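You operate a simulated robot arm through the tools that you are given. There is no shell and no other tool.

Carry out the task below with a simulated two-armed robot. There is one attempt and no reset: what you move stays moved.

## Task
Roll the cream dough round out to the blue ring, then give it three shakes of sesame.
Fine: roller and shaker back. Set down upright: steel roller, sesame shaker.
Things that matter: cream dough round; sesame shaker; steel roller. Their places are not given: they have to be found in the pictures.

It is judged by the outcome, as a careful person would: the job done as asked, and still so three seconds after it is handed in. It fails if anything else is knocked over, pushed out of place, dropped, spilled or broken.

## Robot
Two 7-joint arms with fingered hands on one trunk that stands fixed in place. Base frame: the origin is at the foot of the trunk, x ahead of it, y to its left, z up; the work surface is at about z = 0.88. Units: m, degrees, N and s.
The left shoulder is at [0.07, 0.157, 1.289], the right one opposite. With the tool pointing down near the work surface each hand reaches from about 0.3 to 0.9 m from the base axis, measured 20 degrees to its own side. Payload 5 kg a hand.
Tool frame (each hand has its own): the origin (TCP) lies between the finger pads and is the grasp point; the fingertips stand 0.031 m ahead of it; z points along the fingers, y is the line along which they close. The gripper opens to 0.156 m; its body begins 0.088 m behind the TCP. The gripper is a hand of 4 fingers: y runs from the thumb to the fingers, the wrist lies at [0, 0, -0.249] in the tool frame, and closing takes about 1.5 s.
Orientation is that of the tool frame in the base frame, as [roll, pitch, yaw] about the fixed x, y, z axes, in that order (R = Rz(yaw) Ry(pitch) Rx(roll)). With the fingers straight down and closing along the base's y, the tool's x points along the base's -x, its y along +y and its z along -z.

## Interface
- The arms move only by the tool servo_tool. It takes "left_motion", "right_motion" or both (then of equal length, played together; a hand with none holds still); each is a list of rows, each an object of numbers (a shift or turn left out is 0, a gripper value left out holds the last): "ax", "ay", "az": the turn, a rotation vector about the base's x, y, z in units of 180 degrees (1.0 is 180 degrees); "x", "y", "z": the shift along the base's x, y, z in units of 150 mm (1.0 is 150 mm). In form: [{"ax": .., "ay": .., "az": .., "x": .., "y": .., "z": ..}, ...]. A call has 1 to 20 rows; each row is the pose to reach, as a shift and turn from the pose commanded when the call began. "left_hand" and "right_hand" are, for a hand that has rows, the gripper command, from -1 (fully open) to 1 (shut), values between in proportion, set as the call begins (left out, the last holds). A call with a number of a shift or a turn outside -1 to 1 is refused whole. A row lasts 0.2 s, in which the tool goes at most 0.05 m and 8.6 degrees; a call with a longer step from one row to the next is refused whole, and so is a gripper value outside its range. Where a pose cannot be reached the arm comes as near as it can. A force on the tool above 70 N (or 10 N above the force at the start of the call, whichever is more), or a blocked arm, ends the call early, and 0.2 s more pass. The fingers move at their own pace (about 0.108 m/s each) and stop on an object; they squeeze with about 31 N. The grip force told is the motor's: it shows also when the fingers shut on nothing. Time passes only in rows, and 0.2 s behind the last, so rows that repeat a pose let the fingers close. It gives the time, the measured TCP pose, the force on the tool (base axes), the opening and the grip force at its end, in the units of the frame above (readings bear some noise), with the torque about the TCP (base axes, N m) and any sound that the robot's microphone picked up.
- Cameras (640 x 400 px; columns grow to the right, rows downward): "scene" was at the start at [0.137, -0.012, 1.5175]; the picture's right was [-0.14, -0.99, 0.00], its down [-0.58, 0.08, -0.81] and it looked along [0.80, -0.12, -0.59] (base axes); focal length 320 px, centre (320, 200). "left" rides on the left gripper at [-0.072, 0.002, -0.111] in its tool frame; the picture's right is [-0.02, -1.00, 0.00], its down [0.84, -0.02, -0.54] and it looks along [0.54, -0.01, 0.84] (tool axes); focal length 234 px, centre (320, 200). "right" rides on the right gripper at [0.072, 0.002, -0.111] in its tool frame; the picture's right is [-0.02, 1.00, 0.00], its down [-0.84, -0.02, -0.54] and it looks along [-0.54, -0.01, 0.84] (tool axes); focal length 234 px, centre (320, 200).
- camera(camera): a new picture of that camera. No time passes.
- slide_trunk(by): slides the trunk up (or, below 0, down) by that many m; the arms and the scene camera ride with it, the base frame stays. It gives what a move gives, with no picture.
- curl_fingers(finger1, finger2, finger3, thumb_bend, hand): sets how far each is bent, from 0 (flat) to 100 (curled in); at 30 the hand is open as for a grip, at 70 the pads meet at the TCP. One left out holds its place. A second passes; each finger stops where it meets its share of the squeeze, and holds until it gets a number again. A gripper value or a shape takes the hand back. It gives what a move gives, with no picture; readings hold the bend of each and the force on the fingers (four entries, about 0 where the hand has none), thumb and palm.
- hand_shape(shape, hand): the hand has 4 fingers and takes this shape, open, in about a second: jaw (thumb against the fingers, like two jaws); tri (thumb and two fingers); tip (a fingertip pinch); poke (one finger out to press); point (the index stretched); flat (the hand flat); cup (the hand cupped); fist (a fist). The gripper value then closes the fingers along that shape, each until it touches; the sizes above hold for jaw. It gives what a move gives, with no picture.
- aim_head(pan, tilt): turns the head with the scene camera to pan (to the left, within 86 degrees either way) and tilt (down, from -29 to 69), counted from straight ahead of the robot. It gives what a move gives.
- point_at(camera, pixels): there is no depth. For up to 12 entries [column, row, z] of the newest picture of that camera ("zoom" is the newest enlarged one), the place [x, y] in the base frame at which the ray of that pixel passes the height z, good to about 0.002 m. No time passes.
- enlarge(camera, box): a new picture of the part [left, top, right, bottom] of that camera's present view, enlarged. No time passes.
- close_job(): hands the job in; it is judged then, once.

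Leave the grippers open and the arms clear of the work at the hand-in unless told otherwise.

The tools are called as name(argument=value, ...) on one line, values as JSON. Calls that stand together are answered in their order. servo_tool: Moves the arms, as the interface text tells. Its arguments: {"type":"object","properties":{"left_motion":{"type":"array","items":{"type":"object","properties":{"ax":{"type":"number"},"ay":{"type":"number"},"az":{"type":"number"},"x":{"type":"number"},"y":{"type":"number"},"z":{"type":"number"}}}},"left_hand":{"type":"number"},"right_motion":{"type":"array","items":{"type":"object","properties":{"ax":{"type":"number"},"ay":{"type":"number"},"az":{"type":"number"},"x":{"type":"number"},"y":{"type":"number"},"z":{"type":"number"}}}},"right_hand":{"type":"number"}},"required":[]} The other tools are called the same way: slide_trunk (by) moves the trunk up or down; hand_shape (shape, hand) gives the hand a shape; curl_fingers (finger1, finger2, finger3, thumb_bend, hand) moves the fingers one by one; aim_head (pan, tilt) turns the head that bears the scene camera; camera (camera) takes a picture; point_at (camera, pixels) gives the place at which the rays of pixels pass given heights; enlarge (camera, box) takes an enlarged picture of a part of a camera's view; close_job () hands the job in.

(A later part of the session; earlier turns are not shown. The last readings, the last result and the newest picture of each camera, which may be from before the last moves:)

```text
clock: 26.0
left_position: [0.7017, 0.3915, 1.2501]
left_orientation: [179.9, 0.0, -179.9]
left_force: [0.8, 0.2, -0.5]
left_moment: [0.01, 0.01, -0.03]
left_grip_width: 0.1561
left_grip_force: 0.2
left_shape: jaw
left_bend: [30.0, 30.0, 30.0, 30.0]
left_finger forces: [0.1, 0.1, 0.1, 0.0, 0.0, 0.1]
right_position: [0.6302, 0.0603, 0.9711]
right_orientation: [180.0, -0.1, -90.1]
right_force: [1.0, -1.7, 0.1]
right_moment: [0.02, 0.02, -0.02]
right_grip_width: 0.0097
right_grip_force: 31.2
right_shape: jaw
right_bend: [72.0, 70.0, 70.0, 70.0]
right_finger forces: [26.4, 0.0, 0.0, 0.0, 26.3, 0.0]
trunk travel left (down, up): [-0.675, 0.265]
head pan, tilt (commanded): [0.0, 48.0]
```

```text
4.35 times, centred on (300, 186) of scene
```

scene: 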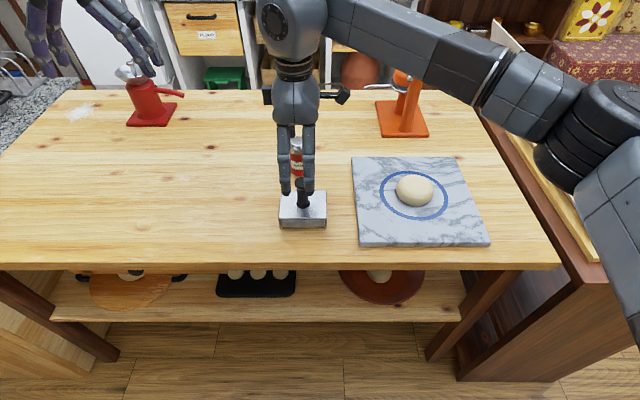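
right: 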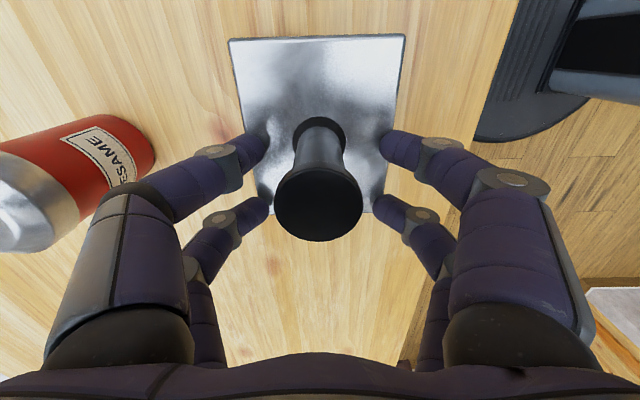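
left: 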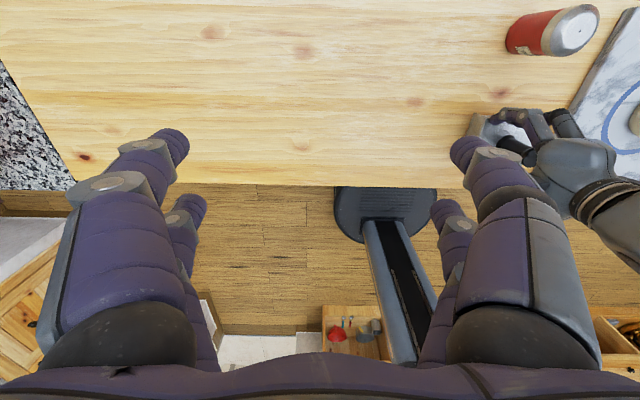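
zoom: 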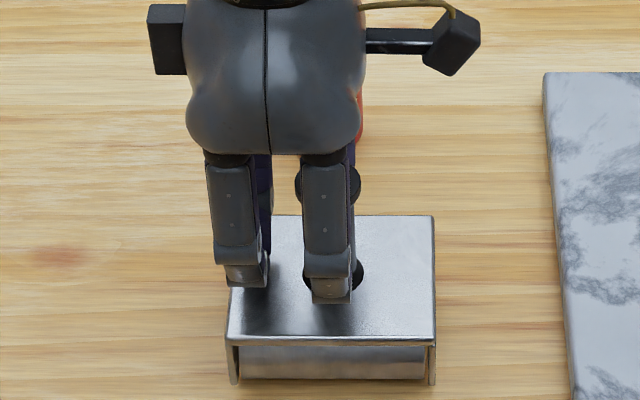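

Now finger 1 and the thumb clamp the shaft at about 26 N. I'll lift 3 cm as a test.

servo_tool(right_motion=[{"z": 0.05}, {"z": 0.1}, {"z": 0.15}, {"z": 0.2}, {"z": 0.2}])

enlarge(camera="scene", box=[250, 140, 350, 232])

camera(camera="right")

```text
clock: 27.2
left_position: [0.703, 0.3931, 1.2493]
left_orientation: [179.9, 0.0, -179.9]
left_force: [-0.6, 0.4, 0.0]
left_moment: [0.01, 0.0, -0.02]
left_grip_width: 0.1559
left_grip_force: 0.2
left_shape: jaw
left_bend: [30.0, 30.0, 30.0, 30.0]
left_finger forces: [0.1, 0.1, 0.0, 0.1, 0.1, 0.0]
right_position: [0.6299, 0.0616, 1.0004]
right_orientation: [179.9, 0.0, -89.9]
right_force: [1.1, 0.1, -4.5]
right_moment: [0.13, -0.04, -0.03]
right_grip_width: 0.0097
right_grip_force: 31.1
right_shape: jaw
right_bend: [72.0, 70.0, 70.0, 70.0]
right_finger forces: [26.3, 0.0, 0.1, 0.0, 26.1, 0.0]
trunk travel left (down, up): [-0.675, 0.265]
head pan, tilt (commanded): [0.0, 48.0]
```

```text
4.35 times, centred on (300, 186) of scene
```

zoom: 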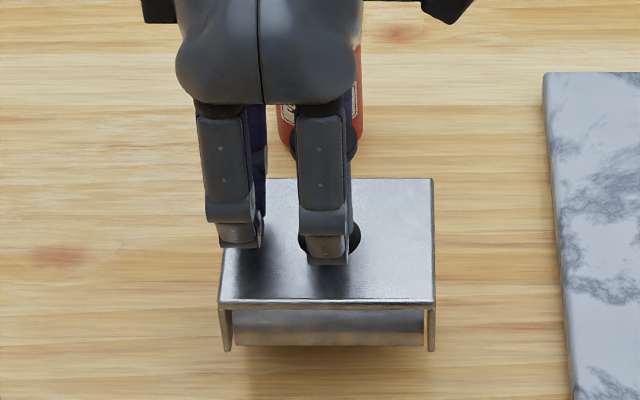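

```text
taken
```

right: 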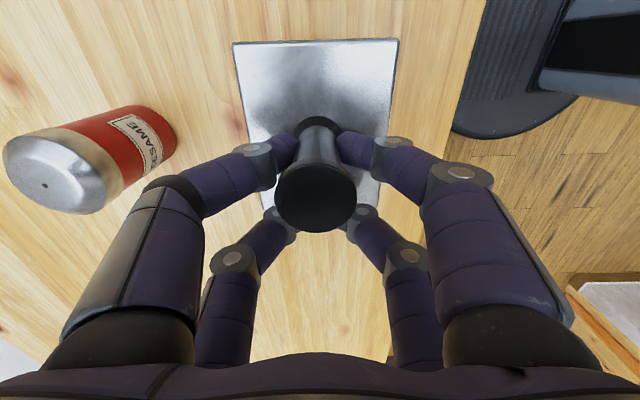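

It holds level, with about 4.5 N of weight, and roller bottom ≈ TCP − 0.091. I'll raise it and carry it toward the dough.

servo_tool(right_motion=[{"z": 0.25}, {"z": 0.5}, {"z": 0.6, "y": -0.2}, {"z": 0.6, "y": -0.4, "x": 0.05}, {"z": 0.6, "y": -0.6, "x": 0.1}, {"z": 0.6, "y": -0.8, "x": 0.2}, {"z": 0.6, "y": -1.0, "x": 0.3}, {"z": 0.6, "y": -1.0, "x": 0.393}, {"z": 0.6, "y": -1.0, "x": 0.393}])

servo_tool(right_motion=[{"y": -0.2}, {"y": -0.4}, {"y": -0.6}, {"y": -0.8}, {"y": -0.867}, {"y": -0.867}])

camera(camera="scene")

camera(camera="right")

```text
clock: 29.2
left_position: [0.7029, 0.3925, 1.2505]
left_orientation: [-180.0, 0.0, -179.9]
left_force: [0.3, 0.1, -0.4]
left_moment: [0.01, 0.0, -0.01]
left_grip_width: 0.1561
left_grip_force: 0.1
left_shape: jaw
left_bend: [30.0, 30.0, 30.0, 30.0]
left_finger forces: [0.0, 0.0, 0.1, 0.1, 0.0, 0.0]
right_position: [0.689, -0.0887, 1.091]
right_orientation: [180.0, 0.1, -90.0]
right_force: [0.7, -1.1, -4.4]
right_moment: [0.09, -0.01, 0.03]
right_grip_width: 0.0096
right_grip_force: 31.2
right_shape: jaw
right_bend: [72.0, 70.0, 70.0, 70.0]
right_finger forces: [26.2, 0.0, 0.0, 0.1, 26.3, 0.1]
trunk travel left (down, up): [-0.675, 0.265]
head pan, tilt (commanded): [0.0, 48.0]
```

```text
clock: 30.6
left_position: [0.7019, 0.3936, 1.2503]
left_orientation: [180.0, 0.0, -179.9]
left_force: [-0.1, -0.3, 0.1]
left_moment: [0.03, -0.01, -0.03]
left_grip_width: 0.1559
left_grip_force: 0.1
left_shape: jaw
left_bend: [30.0, 30.0, 30.0, 30.0]
left_finger forces: [0.0, 0.0, 0.0, 0.1, 0.0, 0.0]
right_position: [0.6902, -0.2188, 1.089]
right_orientation: [180.0, 0.1, -90.1]
right_force: [0.0, -1.0, -4.8]
right_moment: [0.09, 0.03, 0.0]
right_grip_width: 0.0095
right_grip_force: 30.9
right_shape: jaw
right_bend: [72.0, 70.0, 70.0, 70.0]
right_finger forces: [26.1, 0.0, 0.0, 0.0, 26.2, 0.1]
trunk travel left (down, up): [-0.675, 0.265]
head pan, tilt (commanded): [0.0, 48.0]
```

```text
taken
```

scene: 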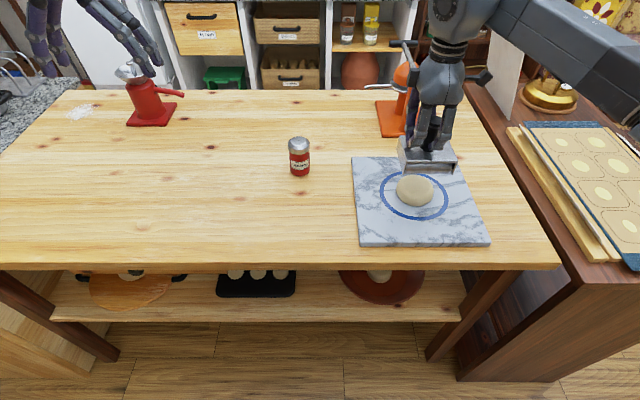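

```text
taken
```

right: 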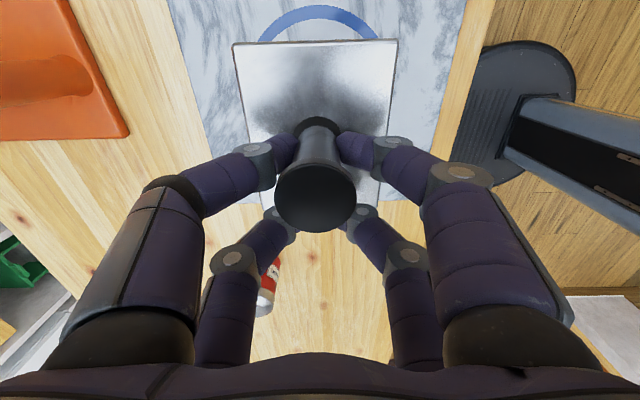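

The roller is above the dough. I'll lower it to just above the dough top, then in small steps until I feel contact.

servo_tool(right_motion=[{"z": -0.15}, {"z": -0.3}, {"z": -0.4}, {"z": -0.413}])

servo_tool(right_motion=[{"z": -0.013}, {"z": -0.026}, {"z": -0.04}, {"z": -0.053}])

enlarge(camera="scene", box=[345, 120, 495, 250])

```text
clock: 31.6
left_position: [0.7019, 0.3927, 1.2498]
left_orientation: [-179.9, 0.0, -179.8]
left_force: [0.3, 1.5, -0.1]
left_moment: [0.02, 0.0, -0.01]
left_grip_width: 0.1559
left_grip_force: 0.1
left_shape: jaw
left_bend: [30.0, 30.0, 30.0, 30.0]
left_finger forces: [0.0, 0.1, 0.1, 0.0, 0.0, 0.0]
right_position: [0.6912, -0.2181, 1.0279]
right_orientation: [179.9, 0.0, -90.0]
right_force: [0.9, 0.2, -4.3]
right_moment: [0.09, 0.0, -0.02]
right_grip_width: 0.0095
right_grip_force: 31.4
right_shape: jaw
right_bend: [72.0, 70.0, 70.0, 70.0]
right_finger forces: [26.2, 0.0, 0.0, 0.0, 26.2, 0.0]
trunk travel left (down, up): [-0.675, 0.265]
head pan, tilt (commanded): [0.0, 48.0]
```

```text
clock: 32.6
left_position: [0.7012, 0.3927, 1.2503]
left_orientation: [179.9, 0.0, -179.9]
left_force: [-1.0, -0.7, -0.2]
left_moment: [0.04, 0.01, -0.01]
left_grip_width: 0.1559
left_grip_force: 0.0
left_shape: jaw
left_bend: [30.0, 30.0, 30.0, 30.0]
left_finger forces: [0.0, 0.1, 0.1, 0.1, 0.0, 0.0]
right_position: [0.6887, -0.2196, 1.0216]
right_orientation: [-179.9, -0.1, -89.9]
right_force: [0.9, -1.9, 6.4]
right_moment: [-0.16, -0.01, 0.02]
right_grip_width: 0.0096
right_grip_force: 30.9
right_shape: jaw
right_bend: [72.0, 70.0, 70.0, 70.0]
right_finger forces: [28.7, 0.1, 0.0, 0.0, 28.9, 0.0]
trunk travel left (down, up): [-0.675, 0.265]
head pan, tilt (commanded): [0.0, 48.0]
```

```text
3.08 times, centred on (420, 185) of scene
```

zoom: 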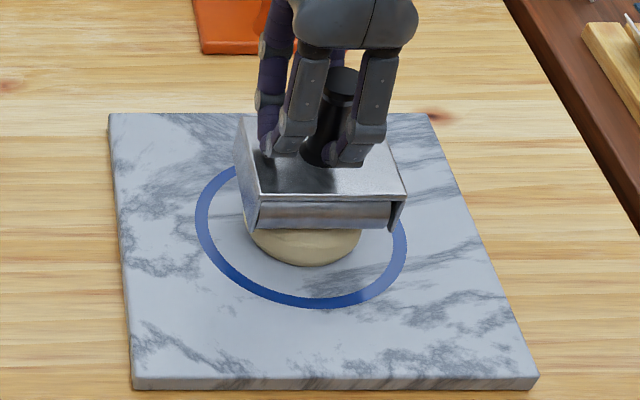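

Contact was felt: about +11 N change, at roller bottom ≈ 0.930. I'll start with a gentle rolling stroke of ±4 cm along x, slightly lower.

servo_tool(right_motion=[{"z": -0.013, "x": 0.1}, {"z": -0.013, "x": 0.2}, {"z": -0.013, "x": 0.27}, {"z": -0.013, "x": 0.2}, {"z": -0.013, "x": 0.1}, {"z": -0.013, "x": 0}, {"z": -0.013, "x": -0.1}, {"z": -0.013, "x": -0.2}, {"z": -0.013, "x": -0.27}, {"z": -0.013, "x": -0.2}, {"z": -0.013, "x": -0.1}, {"z": -0.013, "x": 0}])

enlarge(camera="scene", box=[345, 120, 495, 250])

```text
clock: 35.2
left_position: [0.7034, 0.3932, 1.2499]
left_orientation: [179.9, 0.0, -179.9]
left_force: [-0.2, 0.2, 0.2]
left_moment: [-0.01, 0.0, 0.01]
left_grip_width: 0.156
left_grip_force: 0.1
left_shape: jaw
left_bend: [30.0, 30.0, 30.0, 30.0]
left_finger forces: [0.0, 0.1, 0.1, 0.0, 0.0, 0.1]
right_position: [0.689, -0.2188, 1.0177]
right_orientation: [180.0, 0.0, -90.0]
right_force: [0.1, -0.6, -3.8]
right_moment: [0.09, -0.04, -0.03]
right_grip_width: 0.0098
right_grip_force: 31.5
right_shape: jaw
right_bend: [72.0, 70.0, 70.0, 70.0]
right_finger forces: [27.4, 0.1, 0.0, 0.0, 27.5, 0.0]
trunk travel left (down, up): [-0.675, 0.265]
head pan, tilt (commanded): [0.0, 48.0]
```

```text
3.08 times, centred on (420, 185) of scene
```

zoom: 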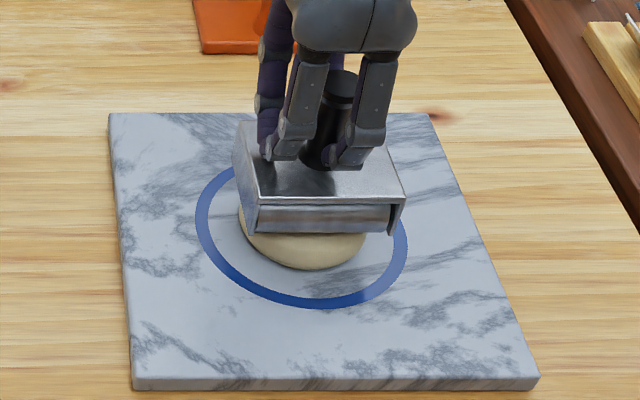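

The dough has flattened and spread a bit, and the pressure has relaxed. I'll do another pass about 3 mm lower with longer strokes.

servo_tool(right_motion=[{"z": -0.02, "x": 0.1}, {"z": -0.02, "x": 0.2}, {"z": -0.02, "x": 0.3}, {"z": -0.02, "x": 0.36}, {"z": -0.02, "x": 0.26}, {"z": -0.02, "x": 0.16}, {"z": -0.02, "x": 0.06}, {"z": -0.02, "x": -0.04}, {"z": -0.02, "x": -0.14}, {"z": -0.02, "x": -0.24}, {"z": -0.02, "x": -0.34}, {"z": -0.02, "x": -0.36}, {"z": -0.02, "x": -0.26}, {"z": -0.02, "x": -0.16}, {"z": -0.02, "x": -0.06}, {"z": -0.02, "x": 0}])

enlarge(camera="scene", box=[345, 120, 495, 250])

```text
clock: 38.6
left_position: [0.7019, 0.3932, 1.25]
left_orientation: [180.0, 0.1, -179.8]
left_force: [0.2, -0.3, -0.7]
left_moment: [-0.04, 0.01, -0.02]
left_grip_width: 0.156
left_grip_force: 0.2
left_shape: jaw
left_bend: [30.0, 30.0, 30.0, 30.0]
left_finger forces: [0.1, 0.0, 0.0, 0.0, 0.0, 0.0]
right_position: [0.6913, -0.2198, 1.0164]
right_orientation: [-179.9, -0.1, -90.0]
right_force: [0.4, 0.2, -5.0]
right_moment: [0.09, 0.02, 0.03]
right_grip_width: 0.0098
right_grip_force: 30.8
right_shape: jaw
right_bend: [72.0, 70.0, 70.0, 70.0]
right_finger forces: [26.8, 0.1, 0.0, 0.1, 27.2, 0.1]
trunk travel left (down, up): [-0.675, 0.265]
head pan, tilt (commanded): [0.0, 48.0]
```

```text
3.08 times, centred on (420, 185) of scene
```

zoom: 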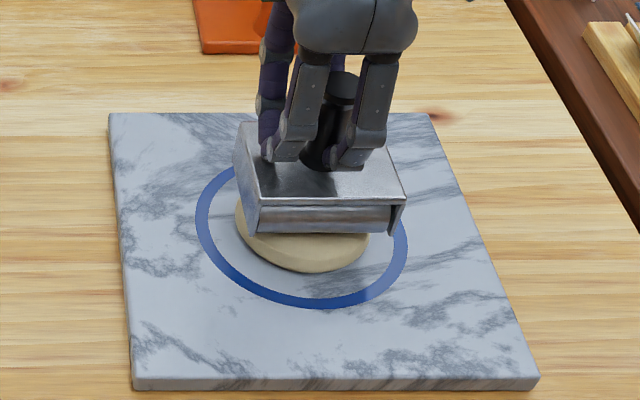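

The dough is growing gradually. I'll make another pass 4 mm lower.

servo_tool(right_motion=[{"z": -0.027, "x": 0.1}, {"z": -0.027, "x": 0.2}, {"z": -0.027, "x": 0.3}, {"z": -0.027, "x": 0.4}, {"z": -0.027, "x": 0.3}, {"z": -0.027, "x": 0.2}, {"z": -0.027, "x": 0.1}, {"z": -0.027, "x": 0}, {"z": -0.027, "x": -0.1}, {"z": -0.027, "x": -0.2}, {"z": -0.027, "x": -0.3}, {"z": -0.027, "x": -0.4}, {"z": -0.027, "x": -0.3}, {"z": -0.027, "x": -0.2}, {"z": -0.027, "x": -0.1}, {"z": -0.027, "x": 0}])

enlarge(camera="scene", box=[345, 120, 495, 250])

```text
clock: 42.0
left_position: [0.7036, 0.3942, 1.249]
left_orientation: [180.0, -0.1, -179.9]
left_force: [-0.3, 0.2, 0.3]
left_moment: [0.02, 0.03, 0.01]
left_grip_width: 0.1561
left_grip_force: 0.0
left_shape: jaw
left_bend: [30.0, 30.0, 30.0, 30.0]
left_finger forces: [0.1, 0.1, 0.1, 0.0, 0.0, 0.0]
right_position: [0.6908, -0.2197, 1.0122]
right_orientation: [179.9, -0.1, -90.1]
right_force: [0.1, -0.6, -3.8]
right_moment: [0.08, -0.03, -0.01]
right_grip_width: 0.0099
right_grip_force: 31.1
right_shape: jaw
right_bend: [73.0, 70.0, 70.0, 70.0]
right_finger forces: [26.9, 0.0, 0.0, 0.0, 27.3, 0.0]
trunk travel left (down, up): [-0.675, 0.265]
head pan, tilt (commanded): [0.0, 48.0]
```

```text
3.08 times, centred on (420, 185) of scene
```

zoom: 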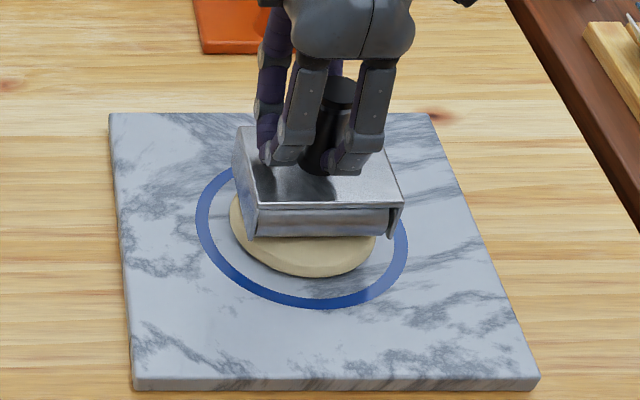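

It's growing evenly so far. I'll make one more pass 4 mm lower, then lift up and inspect.

servo_tool(right_motion=[{"z": -0.027, "x": 0.1}, {"z": -0.027, "x": 0.2}, {"z": -0.027, "x": 0.3}, {"z": -0.027, "x": 0.4}, {"z": -0.027, "x": 0.3}, {"z": -0.027, "x": 0.2}, {"z": -0.027, "x": 0.1}, {"z": -0.027, "x": 0}, {"z": -0.027, "x": -0.1}, {"z": -0.027, "x": -0.2}, {"z": -0.027, "x": -0.3}, {"z": -0.027, "x": -0.4}, {"z": -0.027, "x": -0.3}, {"z": -0.027, "x": -0.2}, {"z": -0.027, "x": -0.1}, {"z": -0.027, "x": 0}])

servo_tool(right_motion=[{"z": 0.15}, {"z": 0.4, "x": 0.1}, {"z": 0.7, "x": 0.1}, {"z": 0.8, "x": 0.1}, {"z": 0.8, "x": 0.1}])

enlarge(camera="scene", box=[345, 145, 495, 250])

```text
clock: 45.4
left_position: [0.7039, 0.3947, 1.2488]
left_orientation: [-180.0, -0.1, -179.9]
left_force: [0.6, 0.3, -0.8]
left_moment: [0.01, 0.01, -0.01]
left_grip_width: 0.1557
left_grip_force: 0.1
left_shape: jaw
left_bend: [30.0, 30.0, 30.0, 30.0]
left_finger forces: [0.1, 0.1, 0.0, 0.0, 0.0, 0.0]
right_position: [0.6904, -0.2195, 1.0073]
right_orientation: [179.9, 0.0, -90.0]
right_force: [0.1, 0.5, -4.0]
right_moment: [0.09, -0.04, 0.01]
right_grip_width: 0.0098
right_grip_force: 31.8
right_shape: jaw
right_bend: [73.0, 70.0, 70.0, 70.0]
right_finger forces: [26.4, 0.0, 0.0, 0.0, 27.1, 0.1]
trunk travel left (down, up): [-0.675, 0.265]
head pan, tilt (commanded): [0.0, 48.0]
```

```text
clock: 46.6
left_position: [0.7031, 0.3934, 1.2495]
left_orientation: [180.0, -0.2, -179.9]
left_force: [0.2, 0.7, 0.7]
left_moment: [0.01, 0.0, 0.02]
left_grip_width: 0.1561
left_grip_force: 0.1
left_shape: jaw
left_bend: [30.0, 30.0, 30.0, 30.0]
left_finger forces: [0.0, 0.1, 0.0, 0.0, 0.0, 0.0]
right_position: [0.7045, -0.2202, 1.1268]
right_orientation: [179.9, 0.0, -90.0]
right_force: [0.7, -0.8, -4.2]
right_moment: [0.11, 0.02, -0.02]
right_grip_width: 0.01
right_grip_force: 31.6
right_shape: jaw
right_bend: [73.0, 70.0, 70.0, 70.0]
right_finger forces: [26.3, 0.0, 0.0, 0.1, 26.6, 0.1]
trunk travel left (down, up): [-0.675, 0.265]
head pan, tilt (commanded): [0.0, 48.0]
```

```text
3.81 times, centred on (420, 198) of scene
```

zoom: 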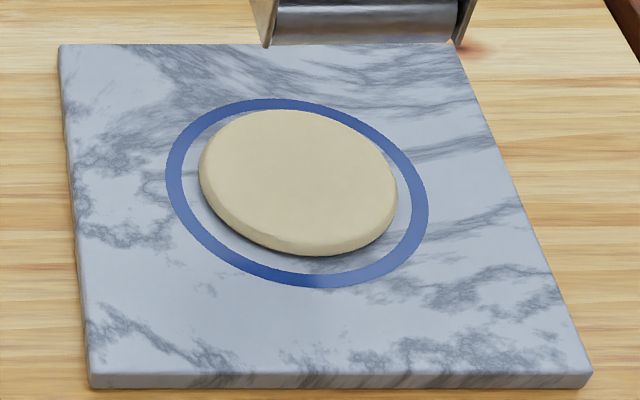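

The dough is round and well on its way. I'll measure its edge versus the ring.

point_at(camera="zoom", pixels=[[198, 173, 0.905], [398, 192, 0.905], [305, 257, 0.9], [274, 110, 0.916], [165, 172, 0.9], [428, 212, 0.9], [342, 289, 0.9], [268, 99, 0.9], [181, 176, 0.9], [412, 207, 0.9], [338, 275, 0.9]])

camera(camera="right")

```text
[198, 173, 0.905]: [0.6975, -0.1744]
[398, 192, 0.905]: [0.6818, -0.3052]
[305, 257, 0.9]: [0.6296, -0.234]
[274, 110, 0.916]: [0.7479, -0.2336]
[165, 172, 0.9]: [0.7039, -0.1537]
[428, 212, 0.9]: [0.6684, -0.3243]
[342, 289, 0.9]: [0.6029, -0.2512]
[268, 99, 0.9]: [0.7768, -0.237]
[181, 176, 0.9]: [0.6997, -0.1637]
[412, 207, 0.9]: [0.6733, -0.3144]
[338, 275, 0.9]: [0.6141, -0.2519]
```

```text
taken
```

right: 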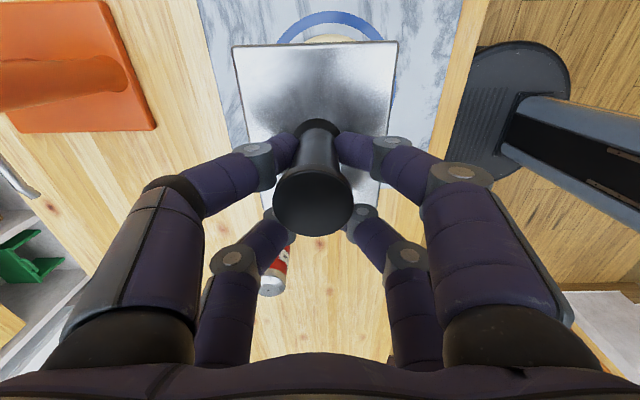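

Radius is about 0.065 m now; the ring band is 0.0755–0.0855 m, and the shape follows volume conservation. I'll go back down, 3 mm below the last pass, and roll again.

servo_tool(right_motion=[{"z": -0.3, "x": -0.1}, {"z": -0.6, "x": -0.1}, {"z": -0.78, "x": -0.1}, {"z": -0.82, "x": -0.1}, {"z": -0.82, "x": 0.0}, {"z": -0.82, "x": 0.1}, {"z": -0.82, "x": 0.2}, {"z": -0.82, "x": 0.33}, {"z": -0.82, "x": 0.2}, {"z": -0.82, "x": 0.1}, {"z": -0.82, "x": 0.0}, {"z": -0.82, "x": -0.1}, {"z": -0.82, "x": -0.2}, {"z": -0.82, "x": -0.3}, {"z": -0.82, "x": -0.4}, {"z": -0.82, "x": -0.53}, {"z": -0.82, "x": -0.4}, {"z": -0.82, "x": -0.3}, {"z": -0.82, "x": -0.2}, {"z": -0.82, "x": -0.1}])

servo_tool(right_motion=[{"z": 0.15}, {"z": 0.4, "x": 0.1}, {"z": 0.7, "x": 0.1}, {"z": 0.8, "x": 0.1}, {"z": 0.8, "x": 0.1}])

enlarge(camera="scene", box=[345, 145, 495, 250])

```text
clock: 50.8
left_position: [0.7037, 0.3934, 1.2489]
left_orientation: [-179.9, -0.1, -180.0]
left_force: [0.0, 0.1, -0.7]
left_moment: [0.01, 0.03, 0.01]
left_grip_width: 0.1558
left_grip_force: 0.1
left_shape: jaw
left_bend: [30.0, 30.0, 30.0, 30.0]
left_finger forces: [0.0, 0.0, 0.0, 0.0, 0.1, 0.0]
right_position: [0.6909, -0.2189, 1.0037]
right_orientation: [-180.0, 0.0, -90.0]
right_force: [0.1, -1.5, -2.3]
right_moment: [0.04, -0.09, -0.01]
right_grip_width: 0.0098
right_grip_force: 30.8
right_shape: jaw
right_bend: [73.0, 70.0, 70.0, 70.0]
right_finger forces: [26.6, 0.0, 0.0, 0.0, 27.6, 0.1]
trunk travel left (down, up): [-0.675, 0.265]
head pan, tilt (commanded): [0.0, 48.0]
```

```text
clock: 52.0
left_position: [0.7038, 0.3935, 1.2493]
left_orientation: [179.9, -0.1, -179.9]
left_force: [0.5, 0.1, -0.3]
left_moment: [0.01, 0.01, -0.04]
left_grip_width: 0.1557
left_grip_force: 0.0
left_shape: jaw
left_bend: [30.0, 30.0, 30.0, 30.0]
left_finger forces: [0.0, 0.0, 0.1, 0.0, 0.0, 0.1]
right_position: [0.7064, -0.2182, 1.1238]
right_orientation: [179.8, 0.0, -90.0]
right_force: [-0.1, 0.4, -5.2]
right_moment: [0.07, -0.02, 0.0]
right_grip_width: 0.0098
right_grip_force: 30.6
right_shape: jaw
right_bend: [73.0, 70.0, 70.0, 70.0]
right_finger forces: [26.1, 0.0, 0.0, 0.0, 26.5, 0.1]
trunk travel left (down, up): [-0.675, 0.265]
head pan, tilt (commanded): [0.0, 48.0]
```

```text
3.81 times, centred on (420, 198) of scene
```

zoom: 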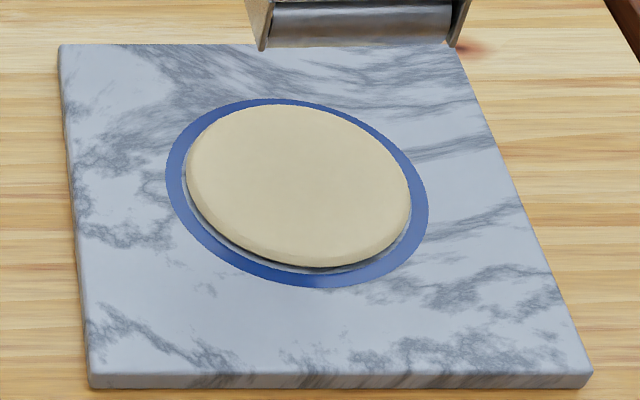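

Now the dough nearly touches the ring's inner edge. I'll measure.

point_at(camera="zoom", pixels=[[186, 168, 0.905], [412, 198, 0.905], [322, 268, 0.9], [322, 266, 0.905], [270, 105, 0.913], [338, 275, 0.9], [342, 289, 0.9]])

enlarge(camera="scene", box=[380, 185, 460, 235])

enlarge(camera="scene", box=[370, 160, 450, 210])

```text
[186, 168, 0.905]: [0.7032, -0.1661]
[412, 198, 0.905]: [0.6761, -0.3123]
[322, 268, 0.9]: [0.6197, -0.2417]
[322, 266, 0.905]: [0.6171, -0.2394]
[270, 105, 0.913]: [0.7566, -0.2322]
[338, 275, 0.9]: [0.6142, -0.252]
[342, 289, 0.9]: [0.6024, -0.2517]
```

```text
8.00 times, centred on (420, 210) of scene
```

zoom: 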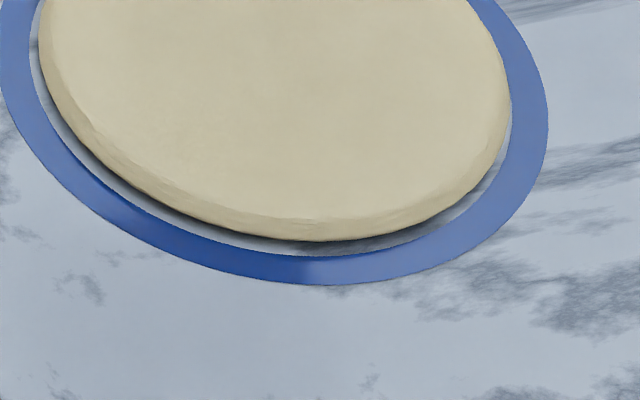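

```text
8.00 times, centred on (410, 185) of scene
```

zoom: 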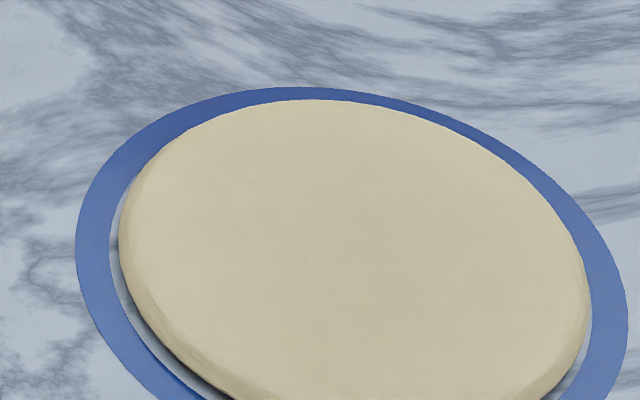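

Radius is about 0.0725 m with a gap of roughly 4 mm to the ring. I'll do one more pass about 2 mm lower to bring the edge onto the ring band.

servo_tool(right_motion=[{"z": -0.3, "x": -0.1}, {"z": -0.6, "x": -0.1}, {"z": -0.77, "x": -0.1}, {"z": -0.813, "x": -0.1}, {"z": -0.813, "x": 0.0}, {"z": -0.813, "x": 0.1}, {"z": -0.813, "x": 0.2}, {"z": -0.813, "x": 0.33}, {"z": -0.813, "x": 0.2}, {"z": -0.813, "x": 0.1}, {"z": -0.813, "x": 0.0}, {"z": -0.813, "x": -0.1}, {"z": -0.813, "x": -0.2}, {"z": -0.813, "x": -0.3}, {"z": -0.813, "x": -0.4}, {"z": -0.813, "x": -0.53}, {"z": -0.813, "x": -0.4}, {"z": -0.813, "x": -0.3}, {"z": -0.813, "x": -0.2}, {"z": -0.813, "x": -0.1}])

servo_tool(right_motion=[{"z": 0.15}, {"z": 0.4, "x": 0.1}, {"z": 0.7, "x": 0.1}, {"z": 0.8, "x": 0.1}, {"z": 0.8, "x": 0.1}])

enlarge(camera="scene", box=[380, 185, 460, 235])

enlarge(camera="scene", box=[345, 145, 495, 250])

```text
clock: 56.2
left_position: [0.7022, 0.3932, 1.2493]
left_orientation: [-180.0, -0.1, -179.9]
left_force: [0.3, 0.0, 0.0]
left_moment: [0.02, 0.04, -0.02]
left_grip_width: 0.1558
left_grip_force: 0.0
left_shape: jaw
left_bend: [30.0, 30.0, 30.0, 30.0]
left_finger forces: [0.1, 0.0, 0.1, 0.0, 0.0, 0.0]
right_position: [0.6892, -0.2192, 1.0025]
right_orientation: [179.9, 0.1, -90.0]
right_force: [0.3, 0.0, -4.4]
right_moment: [0.09, 0.01, -0.02]
right_grip_width: 0.0099
right_grip_force: 31.4
right_shape: jaw
right_bend: [73.0, 70.0, 70.0, 70.0]
right_finger forces: [26.0, 0.0, 0.0, 0.0, 26.6, 0.0]
trunk travel left (down, up): [-0.675, 0.265]
head pan, tilt (commanded): [0.0, 48.0]
```

```text
clock: 57.4
left_position: [0.7031, 0.393, 1.2502]
left_orientation: [179.9, -0.1, -179.9]
left_force: [0.8, -0.3, -0.2]
left_moment: [0.01, 0.03, 0.0]
left_grip_width: 0.1557
left_grip_force: 0.1
left_shape: jaw
left_bend: [30.0, 30.0, 30.0, 30.0]
left_finger forces: [0.0, 0.1, 0.0, 0.0, 0.0, 0.0]
right_position: [0.7055, -0.2205, 1.1235]
right_orientation: [179.8, 0.0, -90.0]
right_force: [0.0, 0.4, -4.0]
right_moment: [0.09, 0.01, 0.01]
right_grip_width: 0.0099
right_grip_force: 31.2
right_shape: jaw
right_bend: [73.0, 70.0, 70.0, 70.0]
right_finger forces: [25.8, 0.0, 0.0, 0.0, 26.3, 0.1]
trunk travel left (down, up): [-0.675, 0.265]
head pan, tilt (commanded): [0.0, 48.0]
```

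```text
8.00 times, centred on (420, 210) of scene
```

zoom: 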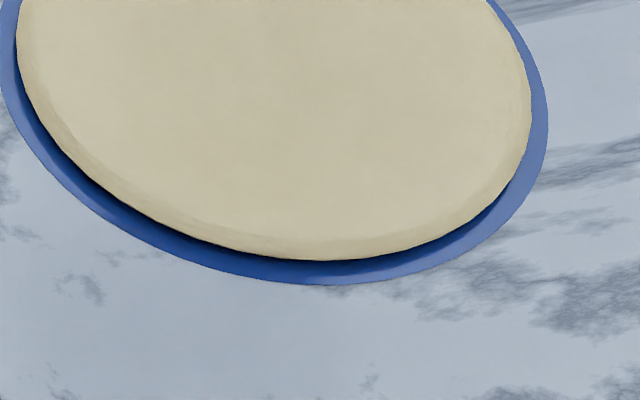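

```text
3.81 times, centred on (420, 198) of scene
```

zoom: 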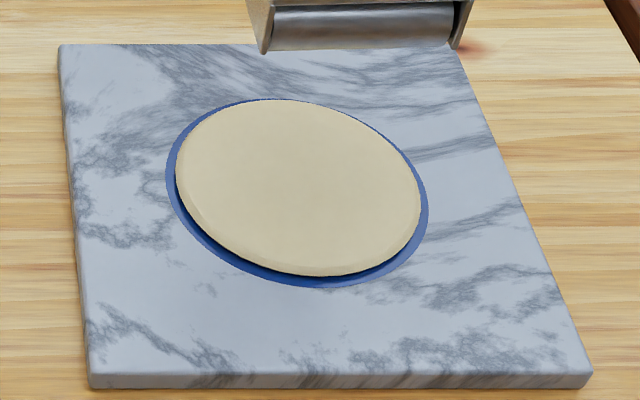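

The dough edge now lies on the ring band all round. I'll verify with measurements.

point_at(camera="zoom", pixels=[[175, 168, 0.905], [421, 202, 0.905], [330, 276, 0.902], [265, 100, 0.911], [165, 172, 0.9], [428, 212, 0.9]])

enlarge(camera="scene", box=[370, 160, 450, 210])

```text
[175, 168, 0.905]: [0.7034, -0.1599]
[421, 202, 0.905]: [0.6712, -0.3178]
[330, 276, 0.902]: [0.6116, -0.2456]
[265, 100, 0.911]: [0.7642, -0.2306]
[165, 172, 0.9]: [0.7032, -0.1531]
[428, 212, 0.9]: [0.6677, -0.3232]
```

```text
8.00 times, centred on (410, 185) of scene
```

zoom: 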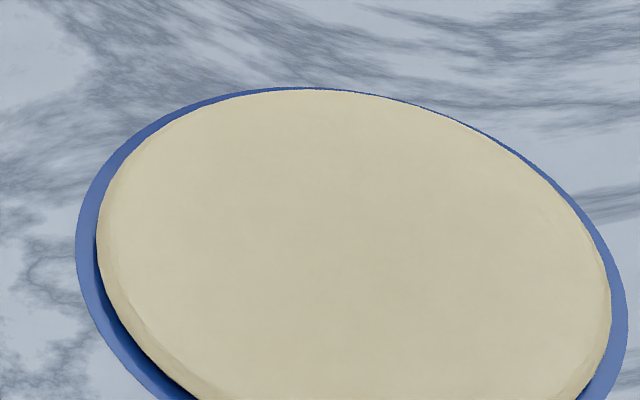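

The radius is about 0.08 m, centred and round, so rolling is done. Now I'll carry the roller back to its original spot by reversing the commanded offsets.

servo_tool(right_motion=[{"y": 0.25, "x": -0.12}, {"y": 0.5, "x": -0.24}, {"y": 0.75, "x": -0.36}, {"y": 1.0, "x": -0.493}, {"y": 1.0, "x": -0.493}])

servo_tool(right_motion=[{"y": 0.25}, {"y": 0.5}, {"y": 0.75}, {"y": 0.867}, {"y": 0.867}, {"y": 0.867, "z": -0.3}, {"y": 0.867, "z": -0.6}, {"y": 0.867, "z": -0.85}, {"y": 0.867, "z": -0.9}, {"y": 0.867, "z": -0.9}])

enlarge(camera="scene", box=[250, 130, 350, 240])

```text
clock: 58.6
left_position: [0.7029, 0.3914, 1.2494]
left_orientation: [180.0, 0.0, 180.0]
left_force: [0.0, 0.2, -0.3]
left_moment: [0.0, -0.02, 0.0]
left_grip_width: 0.1555
left_grip_force: 0.1
left_shape: jaw
left_bend: [30.0, 30.0, 30.0, 30.0]
left_finger forces: [0.0, 0.1, 0.1, 0.0, 0.0, 0.1]
right_position: [0.6311, -0.0704, 1.1247]
right_orientation: [180.0, 0.0, -90.1]
right_force: [0.2, -0.4, -5.3]
right_moment: [0.07, -0.01, 0.02]
right_grip_width: 0.0099
right_grip_force: 30.9
right_shape: jaw
right_bend: [73.0, 70.0, 70.0, 70.0]
right_finger forces: [25.8, 0.0, 0.0, 0.0, 26.2, 0.1]
trunk travel left (down, up): [-0.675, 0.265]
head pan, tilt (commanded): [0.0, 48.0]
```

```text
clock: 60.8
left_position: [0.7017, 0.3932, 1.2487]
left_orientation: [180.0, 0.0, -179.9]
left_force: [-0.3, -0.4, -1.0]
left_moment: [-0.02, -0.02, -0.02]
left_grip_width: 0.156
left_grip_force: 0.0
left_shape: jaw
left_bend: [30.0, 30.0, 30.0, 30.0]
left_finger forces: [0.0, 0.0, 0.0, 0.1, 0.0, 0.0]
right_position: [0.6312, 0.0614, 0.9878]
right_orientation: [180.0, 0.0, -90.0]
right_force: [0.1, 0.1, -5.3]
right_moment: [0.08, -0.04, -0.03]
right_grip_width: 0.0095
right_grip_force: 30.5
right_shape: jaw
right_bend: [73.0, 70.0, 70.0, 70.0]
right_finger forces: [25.7, 0.0, 0.0, 0.0, 26.1, 0.1]
trunk travel left (down, up): [-0.675, 0.265]
head pan, tilt (commanded): [0.0, 48.0]
```

```text
3.64 times, centred on (300, 185) of scene
```

zoom: 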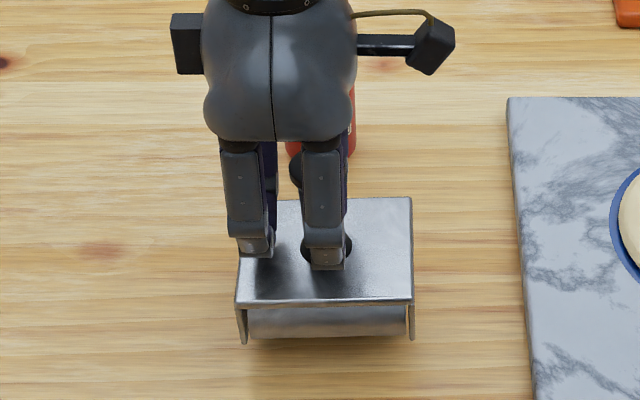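

Roller is level and about 1.7 cm above its place. I'll set it down slowly.

servo_tool(right_motion=[{"z": -0.04}, {"z": -0.07}, {"z": -0.095}, {"z": -0.108}, {"z": -0.114}, {"z": -0.114}])

```text
clock: 62.2
left_position: [0.7026, 0.3922, 1.2502]
left_orientation: [180.0, 0.1, -179.9]
left_force: [-0.3, 0.1, 0.2]
left_moment: [0.0, 0.0, -0.02]
left_grip_width: 0.1557
left_grip_force: 0.0
left_shape: jaw
left_bend: [30.0, 30.0, 30.0, 30.0]
left_finger forces: [0.1, 0.1, 0.0, 0.0, 0.1, 0.0]
right_position: [0.6305, 0.0604, 0.9711]
right_orientation: [-179.9, 0.0, -90.0]
right_force: [0.2, -0.7, -1.7]
right_moment: [0.04, -0.03, -0.02]
right_grip_width: 0.0096
right_grip_force: 31.2
right_shape: jaw
right_bend: [73.0, 70.0, 70.0, 70.0]
right_finger forces: [26.2, 0.1, 0.0, 0.0, 26.4, 0.0]
trunk travel left (down, up): [-0.675, 0.265]
head pan, tilt (commanded): [0.0, 48.0]
```

The load has moved onto the table (force dropped to −1.7 N). I'll open the hand, then rise straight up.

servo_tool(right_motion=[{}, {}, {}, {}, {}, {}, {}, {}], right_hand=-1)

servo_tool(right_motion=[{"z": 0.1}, {"z": 0.3}, {"z": 0.6}, {"z": 0.9}, {"z": 1.0}, {"z": 1.0}])

camera(camera="scene")

enlarge(camera="scene", box=[262, 125, 342, 240])

```text
clock: 64.0
left_position: [0.7021, 0.3933, 1.2494]
left_orientation: [180.0, 0.1, -179.9]
left_force: [1.0, 0.7, -0.2]
left_moment: [-0.03, 0.0, 0.02]
left_grip_width: 0.1559
left_grip_force: 0.1
left_shape: jaw
left_bend: [30.0, 30.0, 30.0, 30.0]
left_finger forces: [0.0, 0.1, 0.0, 0.1, 0.0, 0.0]
right_position: [0.6307, 0.06, 0.9711]
right_orientation: [180.0, 0.0, -90.0]
right_force: [0.2, 0.1, 0.9]
right_moment: [0.03, 0.0, 0.02]
right_grip_width: 0.1558
right_grip_force: 0.1
right_shape: jaw
right_bend: [30.0, 30.0, 30.0, 30.0]
right_finger forces: [0.1, 0.0, 0.0, 0.0, 0.0, 0.0]
trunk travel left (down, up): [-0.675, 0.265]
head pan, tilt (commanded): [0.0, 48.0]
```

```text
clock: 65.4
left_position: [0.7023, 0.393, 1.2493]
left_orientation: [180.0, 0.0, -179.9]
left_force: [0.5, 0.2, 0.2]
left_moment: [0.01, -0.03, 0.02]
left_grip_width: 0.156
left_grip_force: 0.1
left_shape: jaw
left_bend: [30.0, 30.0, 30.0, 30.0]
left_finger forces: [0.1, 0.1, 0.0, 0.0, 0.0, 0.1]
right_position: [0.6297, 0.0627, 1.1225]
right_orientation: [180.0, 0.0, -90.0]
right_force: [-0.4, 0.2, -0.3]
right_moment: [0.01, 0.0, -0.01]
right_grip_width: 0.1557
right_grip_force: 0.1
right_shape: jaw
right_bend: [30.0, 30.0, 30.0, 30.0]
right_finger forces: [0.0, 0.0, 0.1, 0.0, 0.0, 0.0]
trunk travel left (down, up): [-0.675, 0.265]
head pan, tilt (commanded): [0.0, 48.0]
```

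```text
taken
```

scene: 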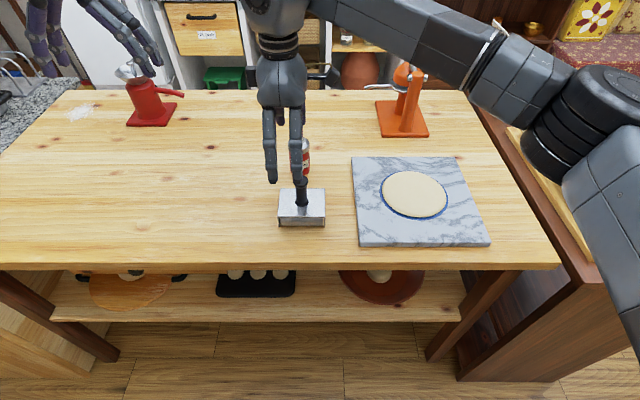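

```text
3.48 times, centred on (302, 182) of scene
```

zoom: 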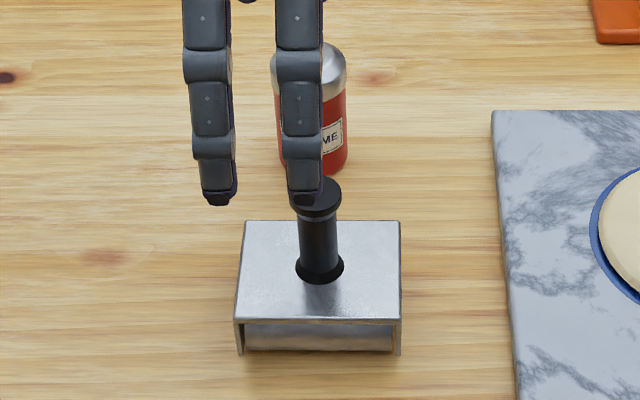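

The roller stands upright back in place and the dough looks good. Next I'll move the empty right hand out of the way to the right.

servo_tool(right_motion=[{"y": -0.3, "z": 0.1}, {"y": -0.6, "z": 0.2}, {"y": -0.9, "z": 0.3}, {"y": -1.0, "z": 0.5}, {"y": -1.0, "z": 0.5}])

servo_tool(right_motion=[{"y": -0.3}, {"y": -0.6}, {"y": -0.9}, {"y": -1.0}])

servo_tool(right_motion=[{"y": -0.3, "x": -0.1}, {"y": -0.6, "x": -0.2}, {"y": -0.9, "x": -0.3}, {"y": -1.0, "x": -0.5}, {"y": -1.0, "x": -0.5}])

camera(camera="scene")

```text
clock: 66.6
left_position: [0.7022, 0.3929, 1.2501]
left_orientation: [180.0, 0.0, -180.0]
left_force: [-0.4, -0.9, 0.0]
left_moment: [-0.02, 0.03, 0.03]
left_grip_width: 0.1558
left_grip_force: 0.1
left_shape: jaw
left_bend: [30.0, 30.0, 30.0, 30.0]
left_finger forces: [0.0, 0.0, 0.0, 0.0, 0.0, 0.1]
right_position: [0.6307, -0.0884, 1.1974]
right_orientation: [179.8, 0.0, -90.1]
right_force: [-0.4, 0.3, 0.3]
right_moment: [0.0, -0.03, 0.01]
right_grip_width: 0.1558
right_grip_force: 0.0
right_shape: jaw
right_bend: [30.0, 30.0, 30.0, 30.0]
right_finger forces: [0.1, 0.0, 0.0, 0.1, 0.0, 0.1]
trunk travel left (down, up): [-0.675, 0.265]
head pan, tilt (commanded): [0.0, 48.0]
```

```text
clock: 67.6
left_position: [0.7022, 0.3931, 1.2502]
left_orientation: [180.0, 0.0, -179.9]
left_force: [1.7, -0.7, -0.4]
left_moment: [0.02, 0.02, 0.01]
left_grip_width: 0.1557
left_grip_force: 0.0
left_shape: jaw
left_bend: [30.0, 30.0, 30.0, 30.0]
left_finger forces: [0.1, 0.0, 0.0, 0.0, 0.0, 0.0]
right_position: [0.6279, -0.2402, 1.1952]
right_orientation: [180.0, 0.0, -90.0]
right_force: [-0.2, -0.4, 0.6]
right_moment: [0.04, -0.03, -0.01]
right_grip_width: 0.1561
right_grip_force: 0.1
right_shape: jaw
right_bend: [30.0, 30.0, 30.0, 30.0]
right_finger forces: [0.0, 0.0, 0.0, 0.1, 0.0, 0.0]
trunk travel left (down, up): [-0.675, 0.265]
head pan, tilt (commanded): [0.0, 48.0]
```

```text
clock: 68.8
left_position: [0.704, 0.3931, 1.2495]
left_orientation: [-180.0, 0.1, -180.0]
left_force: [0.3, -0.5, 0.3]
left_moment: [-0.04, 0.01, -0.02]
left_grip_width: 0.1561
left_grip_force: 0.1
left_shape: jaw
left_bend: [30.0, 30.0, 30.0, 30.0]
left_finger forces: [0.0, 0.1, 0.1, 0.1, 0.1, 0.0]
right_position: [0.5574, -0.3895, 1.1949]
right_orientation: [179.9, -0.1, -89.9]
right_force: [0.6, -0.2, -0.2]
right_moment: [-0.04, 0.0, 0.0]
right_grip_width: 0.1559
right_grip_force: 0.1
right_shape: jaw
right_bend: [30.0, 30.0, 30.0, 30.0]
right_finger forces: [0.1, 0.1, 0.0, 0.1, 0.0, 0.0]
trunk travel left (down, up): [-0.675, 0.265]
head pan, tilt (commanded): [0.0, 48.0]
```

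```text
taken
```

scene: 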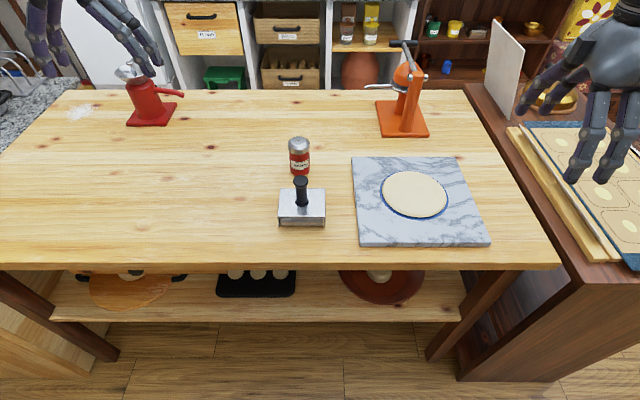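

Everything stands as it should. Now I'll prepare the left hand for the shaker: pitch it up by 65° so it points forward and 25° down, then yaw it 60° to the right.

servo_tool(left_motion=[{"ay": -0.045}, {"ay": -0.09}, {"ay": -0.135}, {"ay": -0.18}, {"ay": -0.225}, {"ay": -0.27}, {"ay": -0.315}, {"ay": -0.361}, {"ay": -0.361}], left_hand=-1)

servo_tool(left_motion=[{"az": -0.042}, {"az": -0.084}, {"az": -0.126}, {"az": -0.168}, {"az": -0.21}, {"az": -0.252}, {"az": -0.294}, {"az": -0.333}, {"az": -0.333}])

camera(camera="scene")

camera(camera="left")

```text
clock: 70.8
left_position: [0.7015, 0.3921, 1.2479]
left_orientation: [-179.9, 64.9, -179.8]
left_force: [-0.2, 0.3, 0.0]
left_moment: [0.0, 0.01, -0.01]
left_grip_width: 0.1559
left_grip_force: 0.0
left_shape: jaw
left_bend: [30.0, 30.0, 30.0, 30.0]
left_finger forces: [0.1, 0.1, 0.1, 0.1, 0.0, 0.0]
right_position: [0.5572, -0.3903, 1.1947]
right_orientation: [180.0, 0.1, -90.0]
right_force: [-0.6, -0.5, -0.4]
right_moment: [-0.02, 0.01, 0.02]
right_grip_width: 0.1561
right_grip_force: 0.1
right_shape: jaw
right_bend: [30.0, 30.0, 30.0, 30.0]
right_finger forces: [0.0, 0.0, 0.0, 0.1, 0.0, 0.0]
trunk travel left (down, up): [-0.675, 0.265]
head pan, tilt (commanded): [0.0, 48.0]
```

```text
clock: 72.8
left_position: [0.6993, 0.3929, 1.2512]
left_orientation: [180.0, 65.0, 120.0]
left_force: [-0.1, 0.2, -0.2]
left_moment: [-0.02, 0.01, 0.03]
left_grip_width: 0.1558
left_grip_force: 0.0
left_shape: jaw
left_bend: [30.0, 30.0, 30.0, 30.0]
left_finger forces: [0.1, 0.0, 0.0, 0.0, 0.0, 0.0]
right_position: [0.5558, -0.3904, 1.1968]
right_orientation: [-180.0, 0.0, -90.0]
right_force: [0.7, -0.7, 0.5]
right_moment: [0.01, -0.03, -0.05]
right_grip_width: 0.156
right_grip_force: 0.1
right_shape: jaw
right_bend: [30.0, 30.0, 30.0, 30.0]
right_finger forces: [0.1, 0.1, 0.0, 0.0, 0.1, 0.0]
trunk travel left (down, up): [-0.675, 0.265]
head pan, tilt (commanded): [0.0, 48.0]
```

```text
taken
```

scene: 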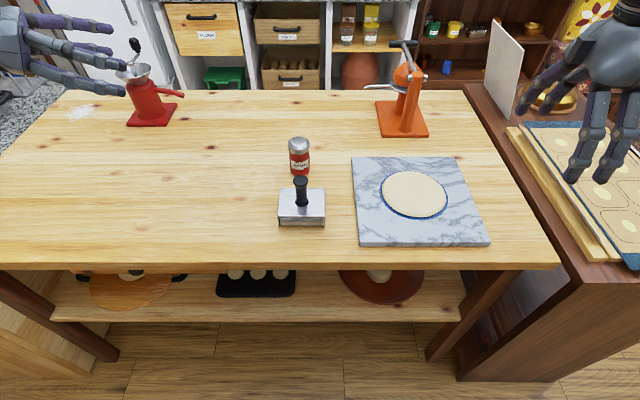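

```text
taken
```

left: 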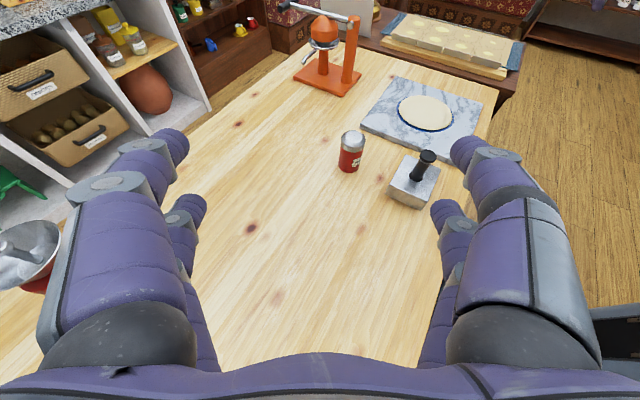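

That pose was reached. Before grasping, I'll test in free air whether the left hand can roll 180° about its pointing axis, starting with the first 90°.

servo_tool(left_motion=[{"ax": 0.0206, "ay": -0.0357, "az": -0.0192}, {"ax": 0.0412, "ay": -0.0713, "az": -0.0384}, {"ax": 0.0618, "ay": -0.107, "az": -0.0576}, {"ax": 0.0824, "ay": -0.1427, "az": -0.0768}, {"ax": 0.103, "ay": -0.1784, "az": -0.096}, {"ax": 0.1236, "ay": -0.214, "az": -0.1153}, {"ax": 0.1442, "ay": -0.2497, "az": -0.1345}, {"ax": 0.1648, "ay": -0.2854, "az": -0.1537}, {"ax": 0.1854, "ay": -0.321, "az": -0.1729}, {"ax": 0.206, "ay": -0.3567, "az": -0.1921}, {"ax": 0.2266, "ay": -0.3924, "az": -0.2113}, {"ax": 0.2266, "ay": -0.3924, "az": -0.2113}])

camera(camera="left")

```text
clock: 75.4
left_position: [0.6554, 0.1709, 1.289]
left_orientation: [118.2, 3.6, 57.1]
left_force: [1.3, -2.2, -9.9]
left_moment: [-0.28, -0.64, 0.18]
left_grip_width: 0.1561
left_grip_force: 0.1
left_shape: jaw
left_bend: [30.0, 30.0, 30.0, 30.0]
left_finger forces: [0.1, 0.0, 0.1, 0.0, 0.0, 0.1]
left hand out of reach, approached as far as the arm can: row 4, 5, 6, 7, 8, 9, 10, 11, 12
right_position: [0.5545, -0.3919, 1.1962]
right_orientation: [-179.9, 0.1, -90.1]
right_force: [-0.9, -0.5, 0.2]
right_moment: [-0.01, -0.09, 0.0]
right_grip_width: 0.1562
right_grip_force: 0.0
right_shape: jaw
right_bend: [30.0, 30.0, 30.0, 30.0]
right_finger forces: [0.0, 0.0, 0.0, 0.0, 0.1, 0.1]
trunk travel left (down, up): [-0.675, 0.265]
head pan, tilt (commanded): [0.0, 48.0]
```

```text
taken
```

left: 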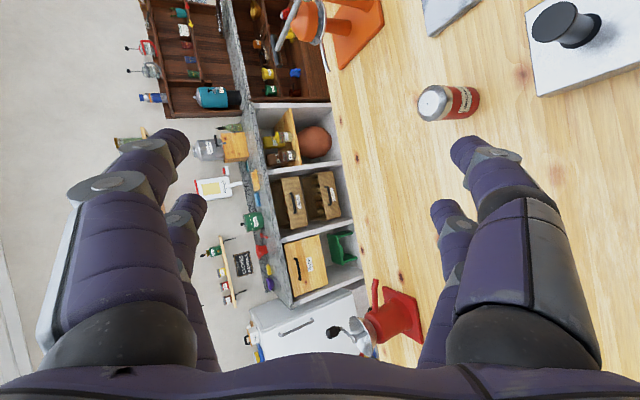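

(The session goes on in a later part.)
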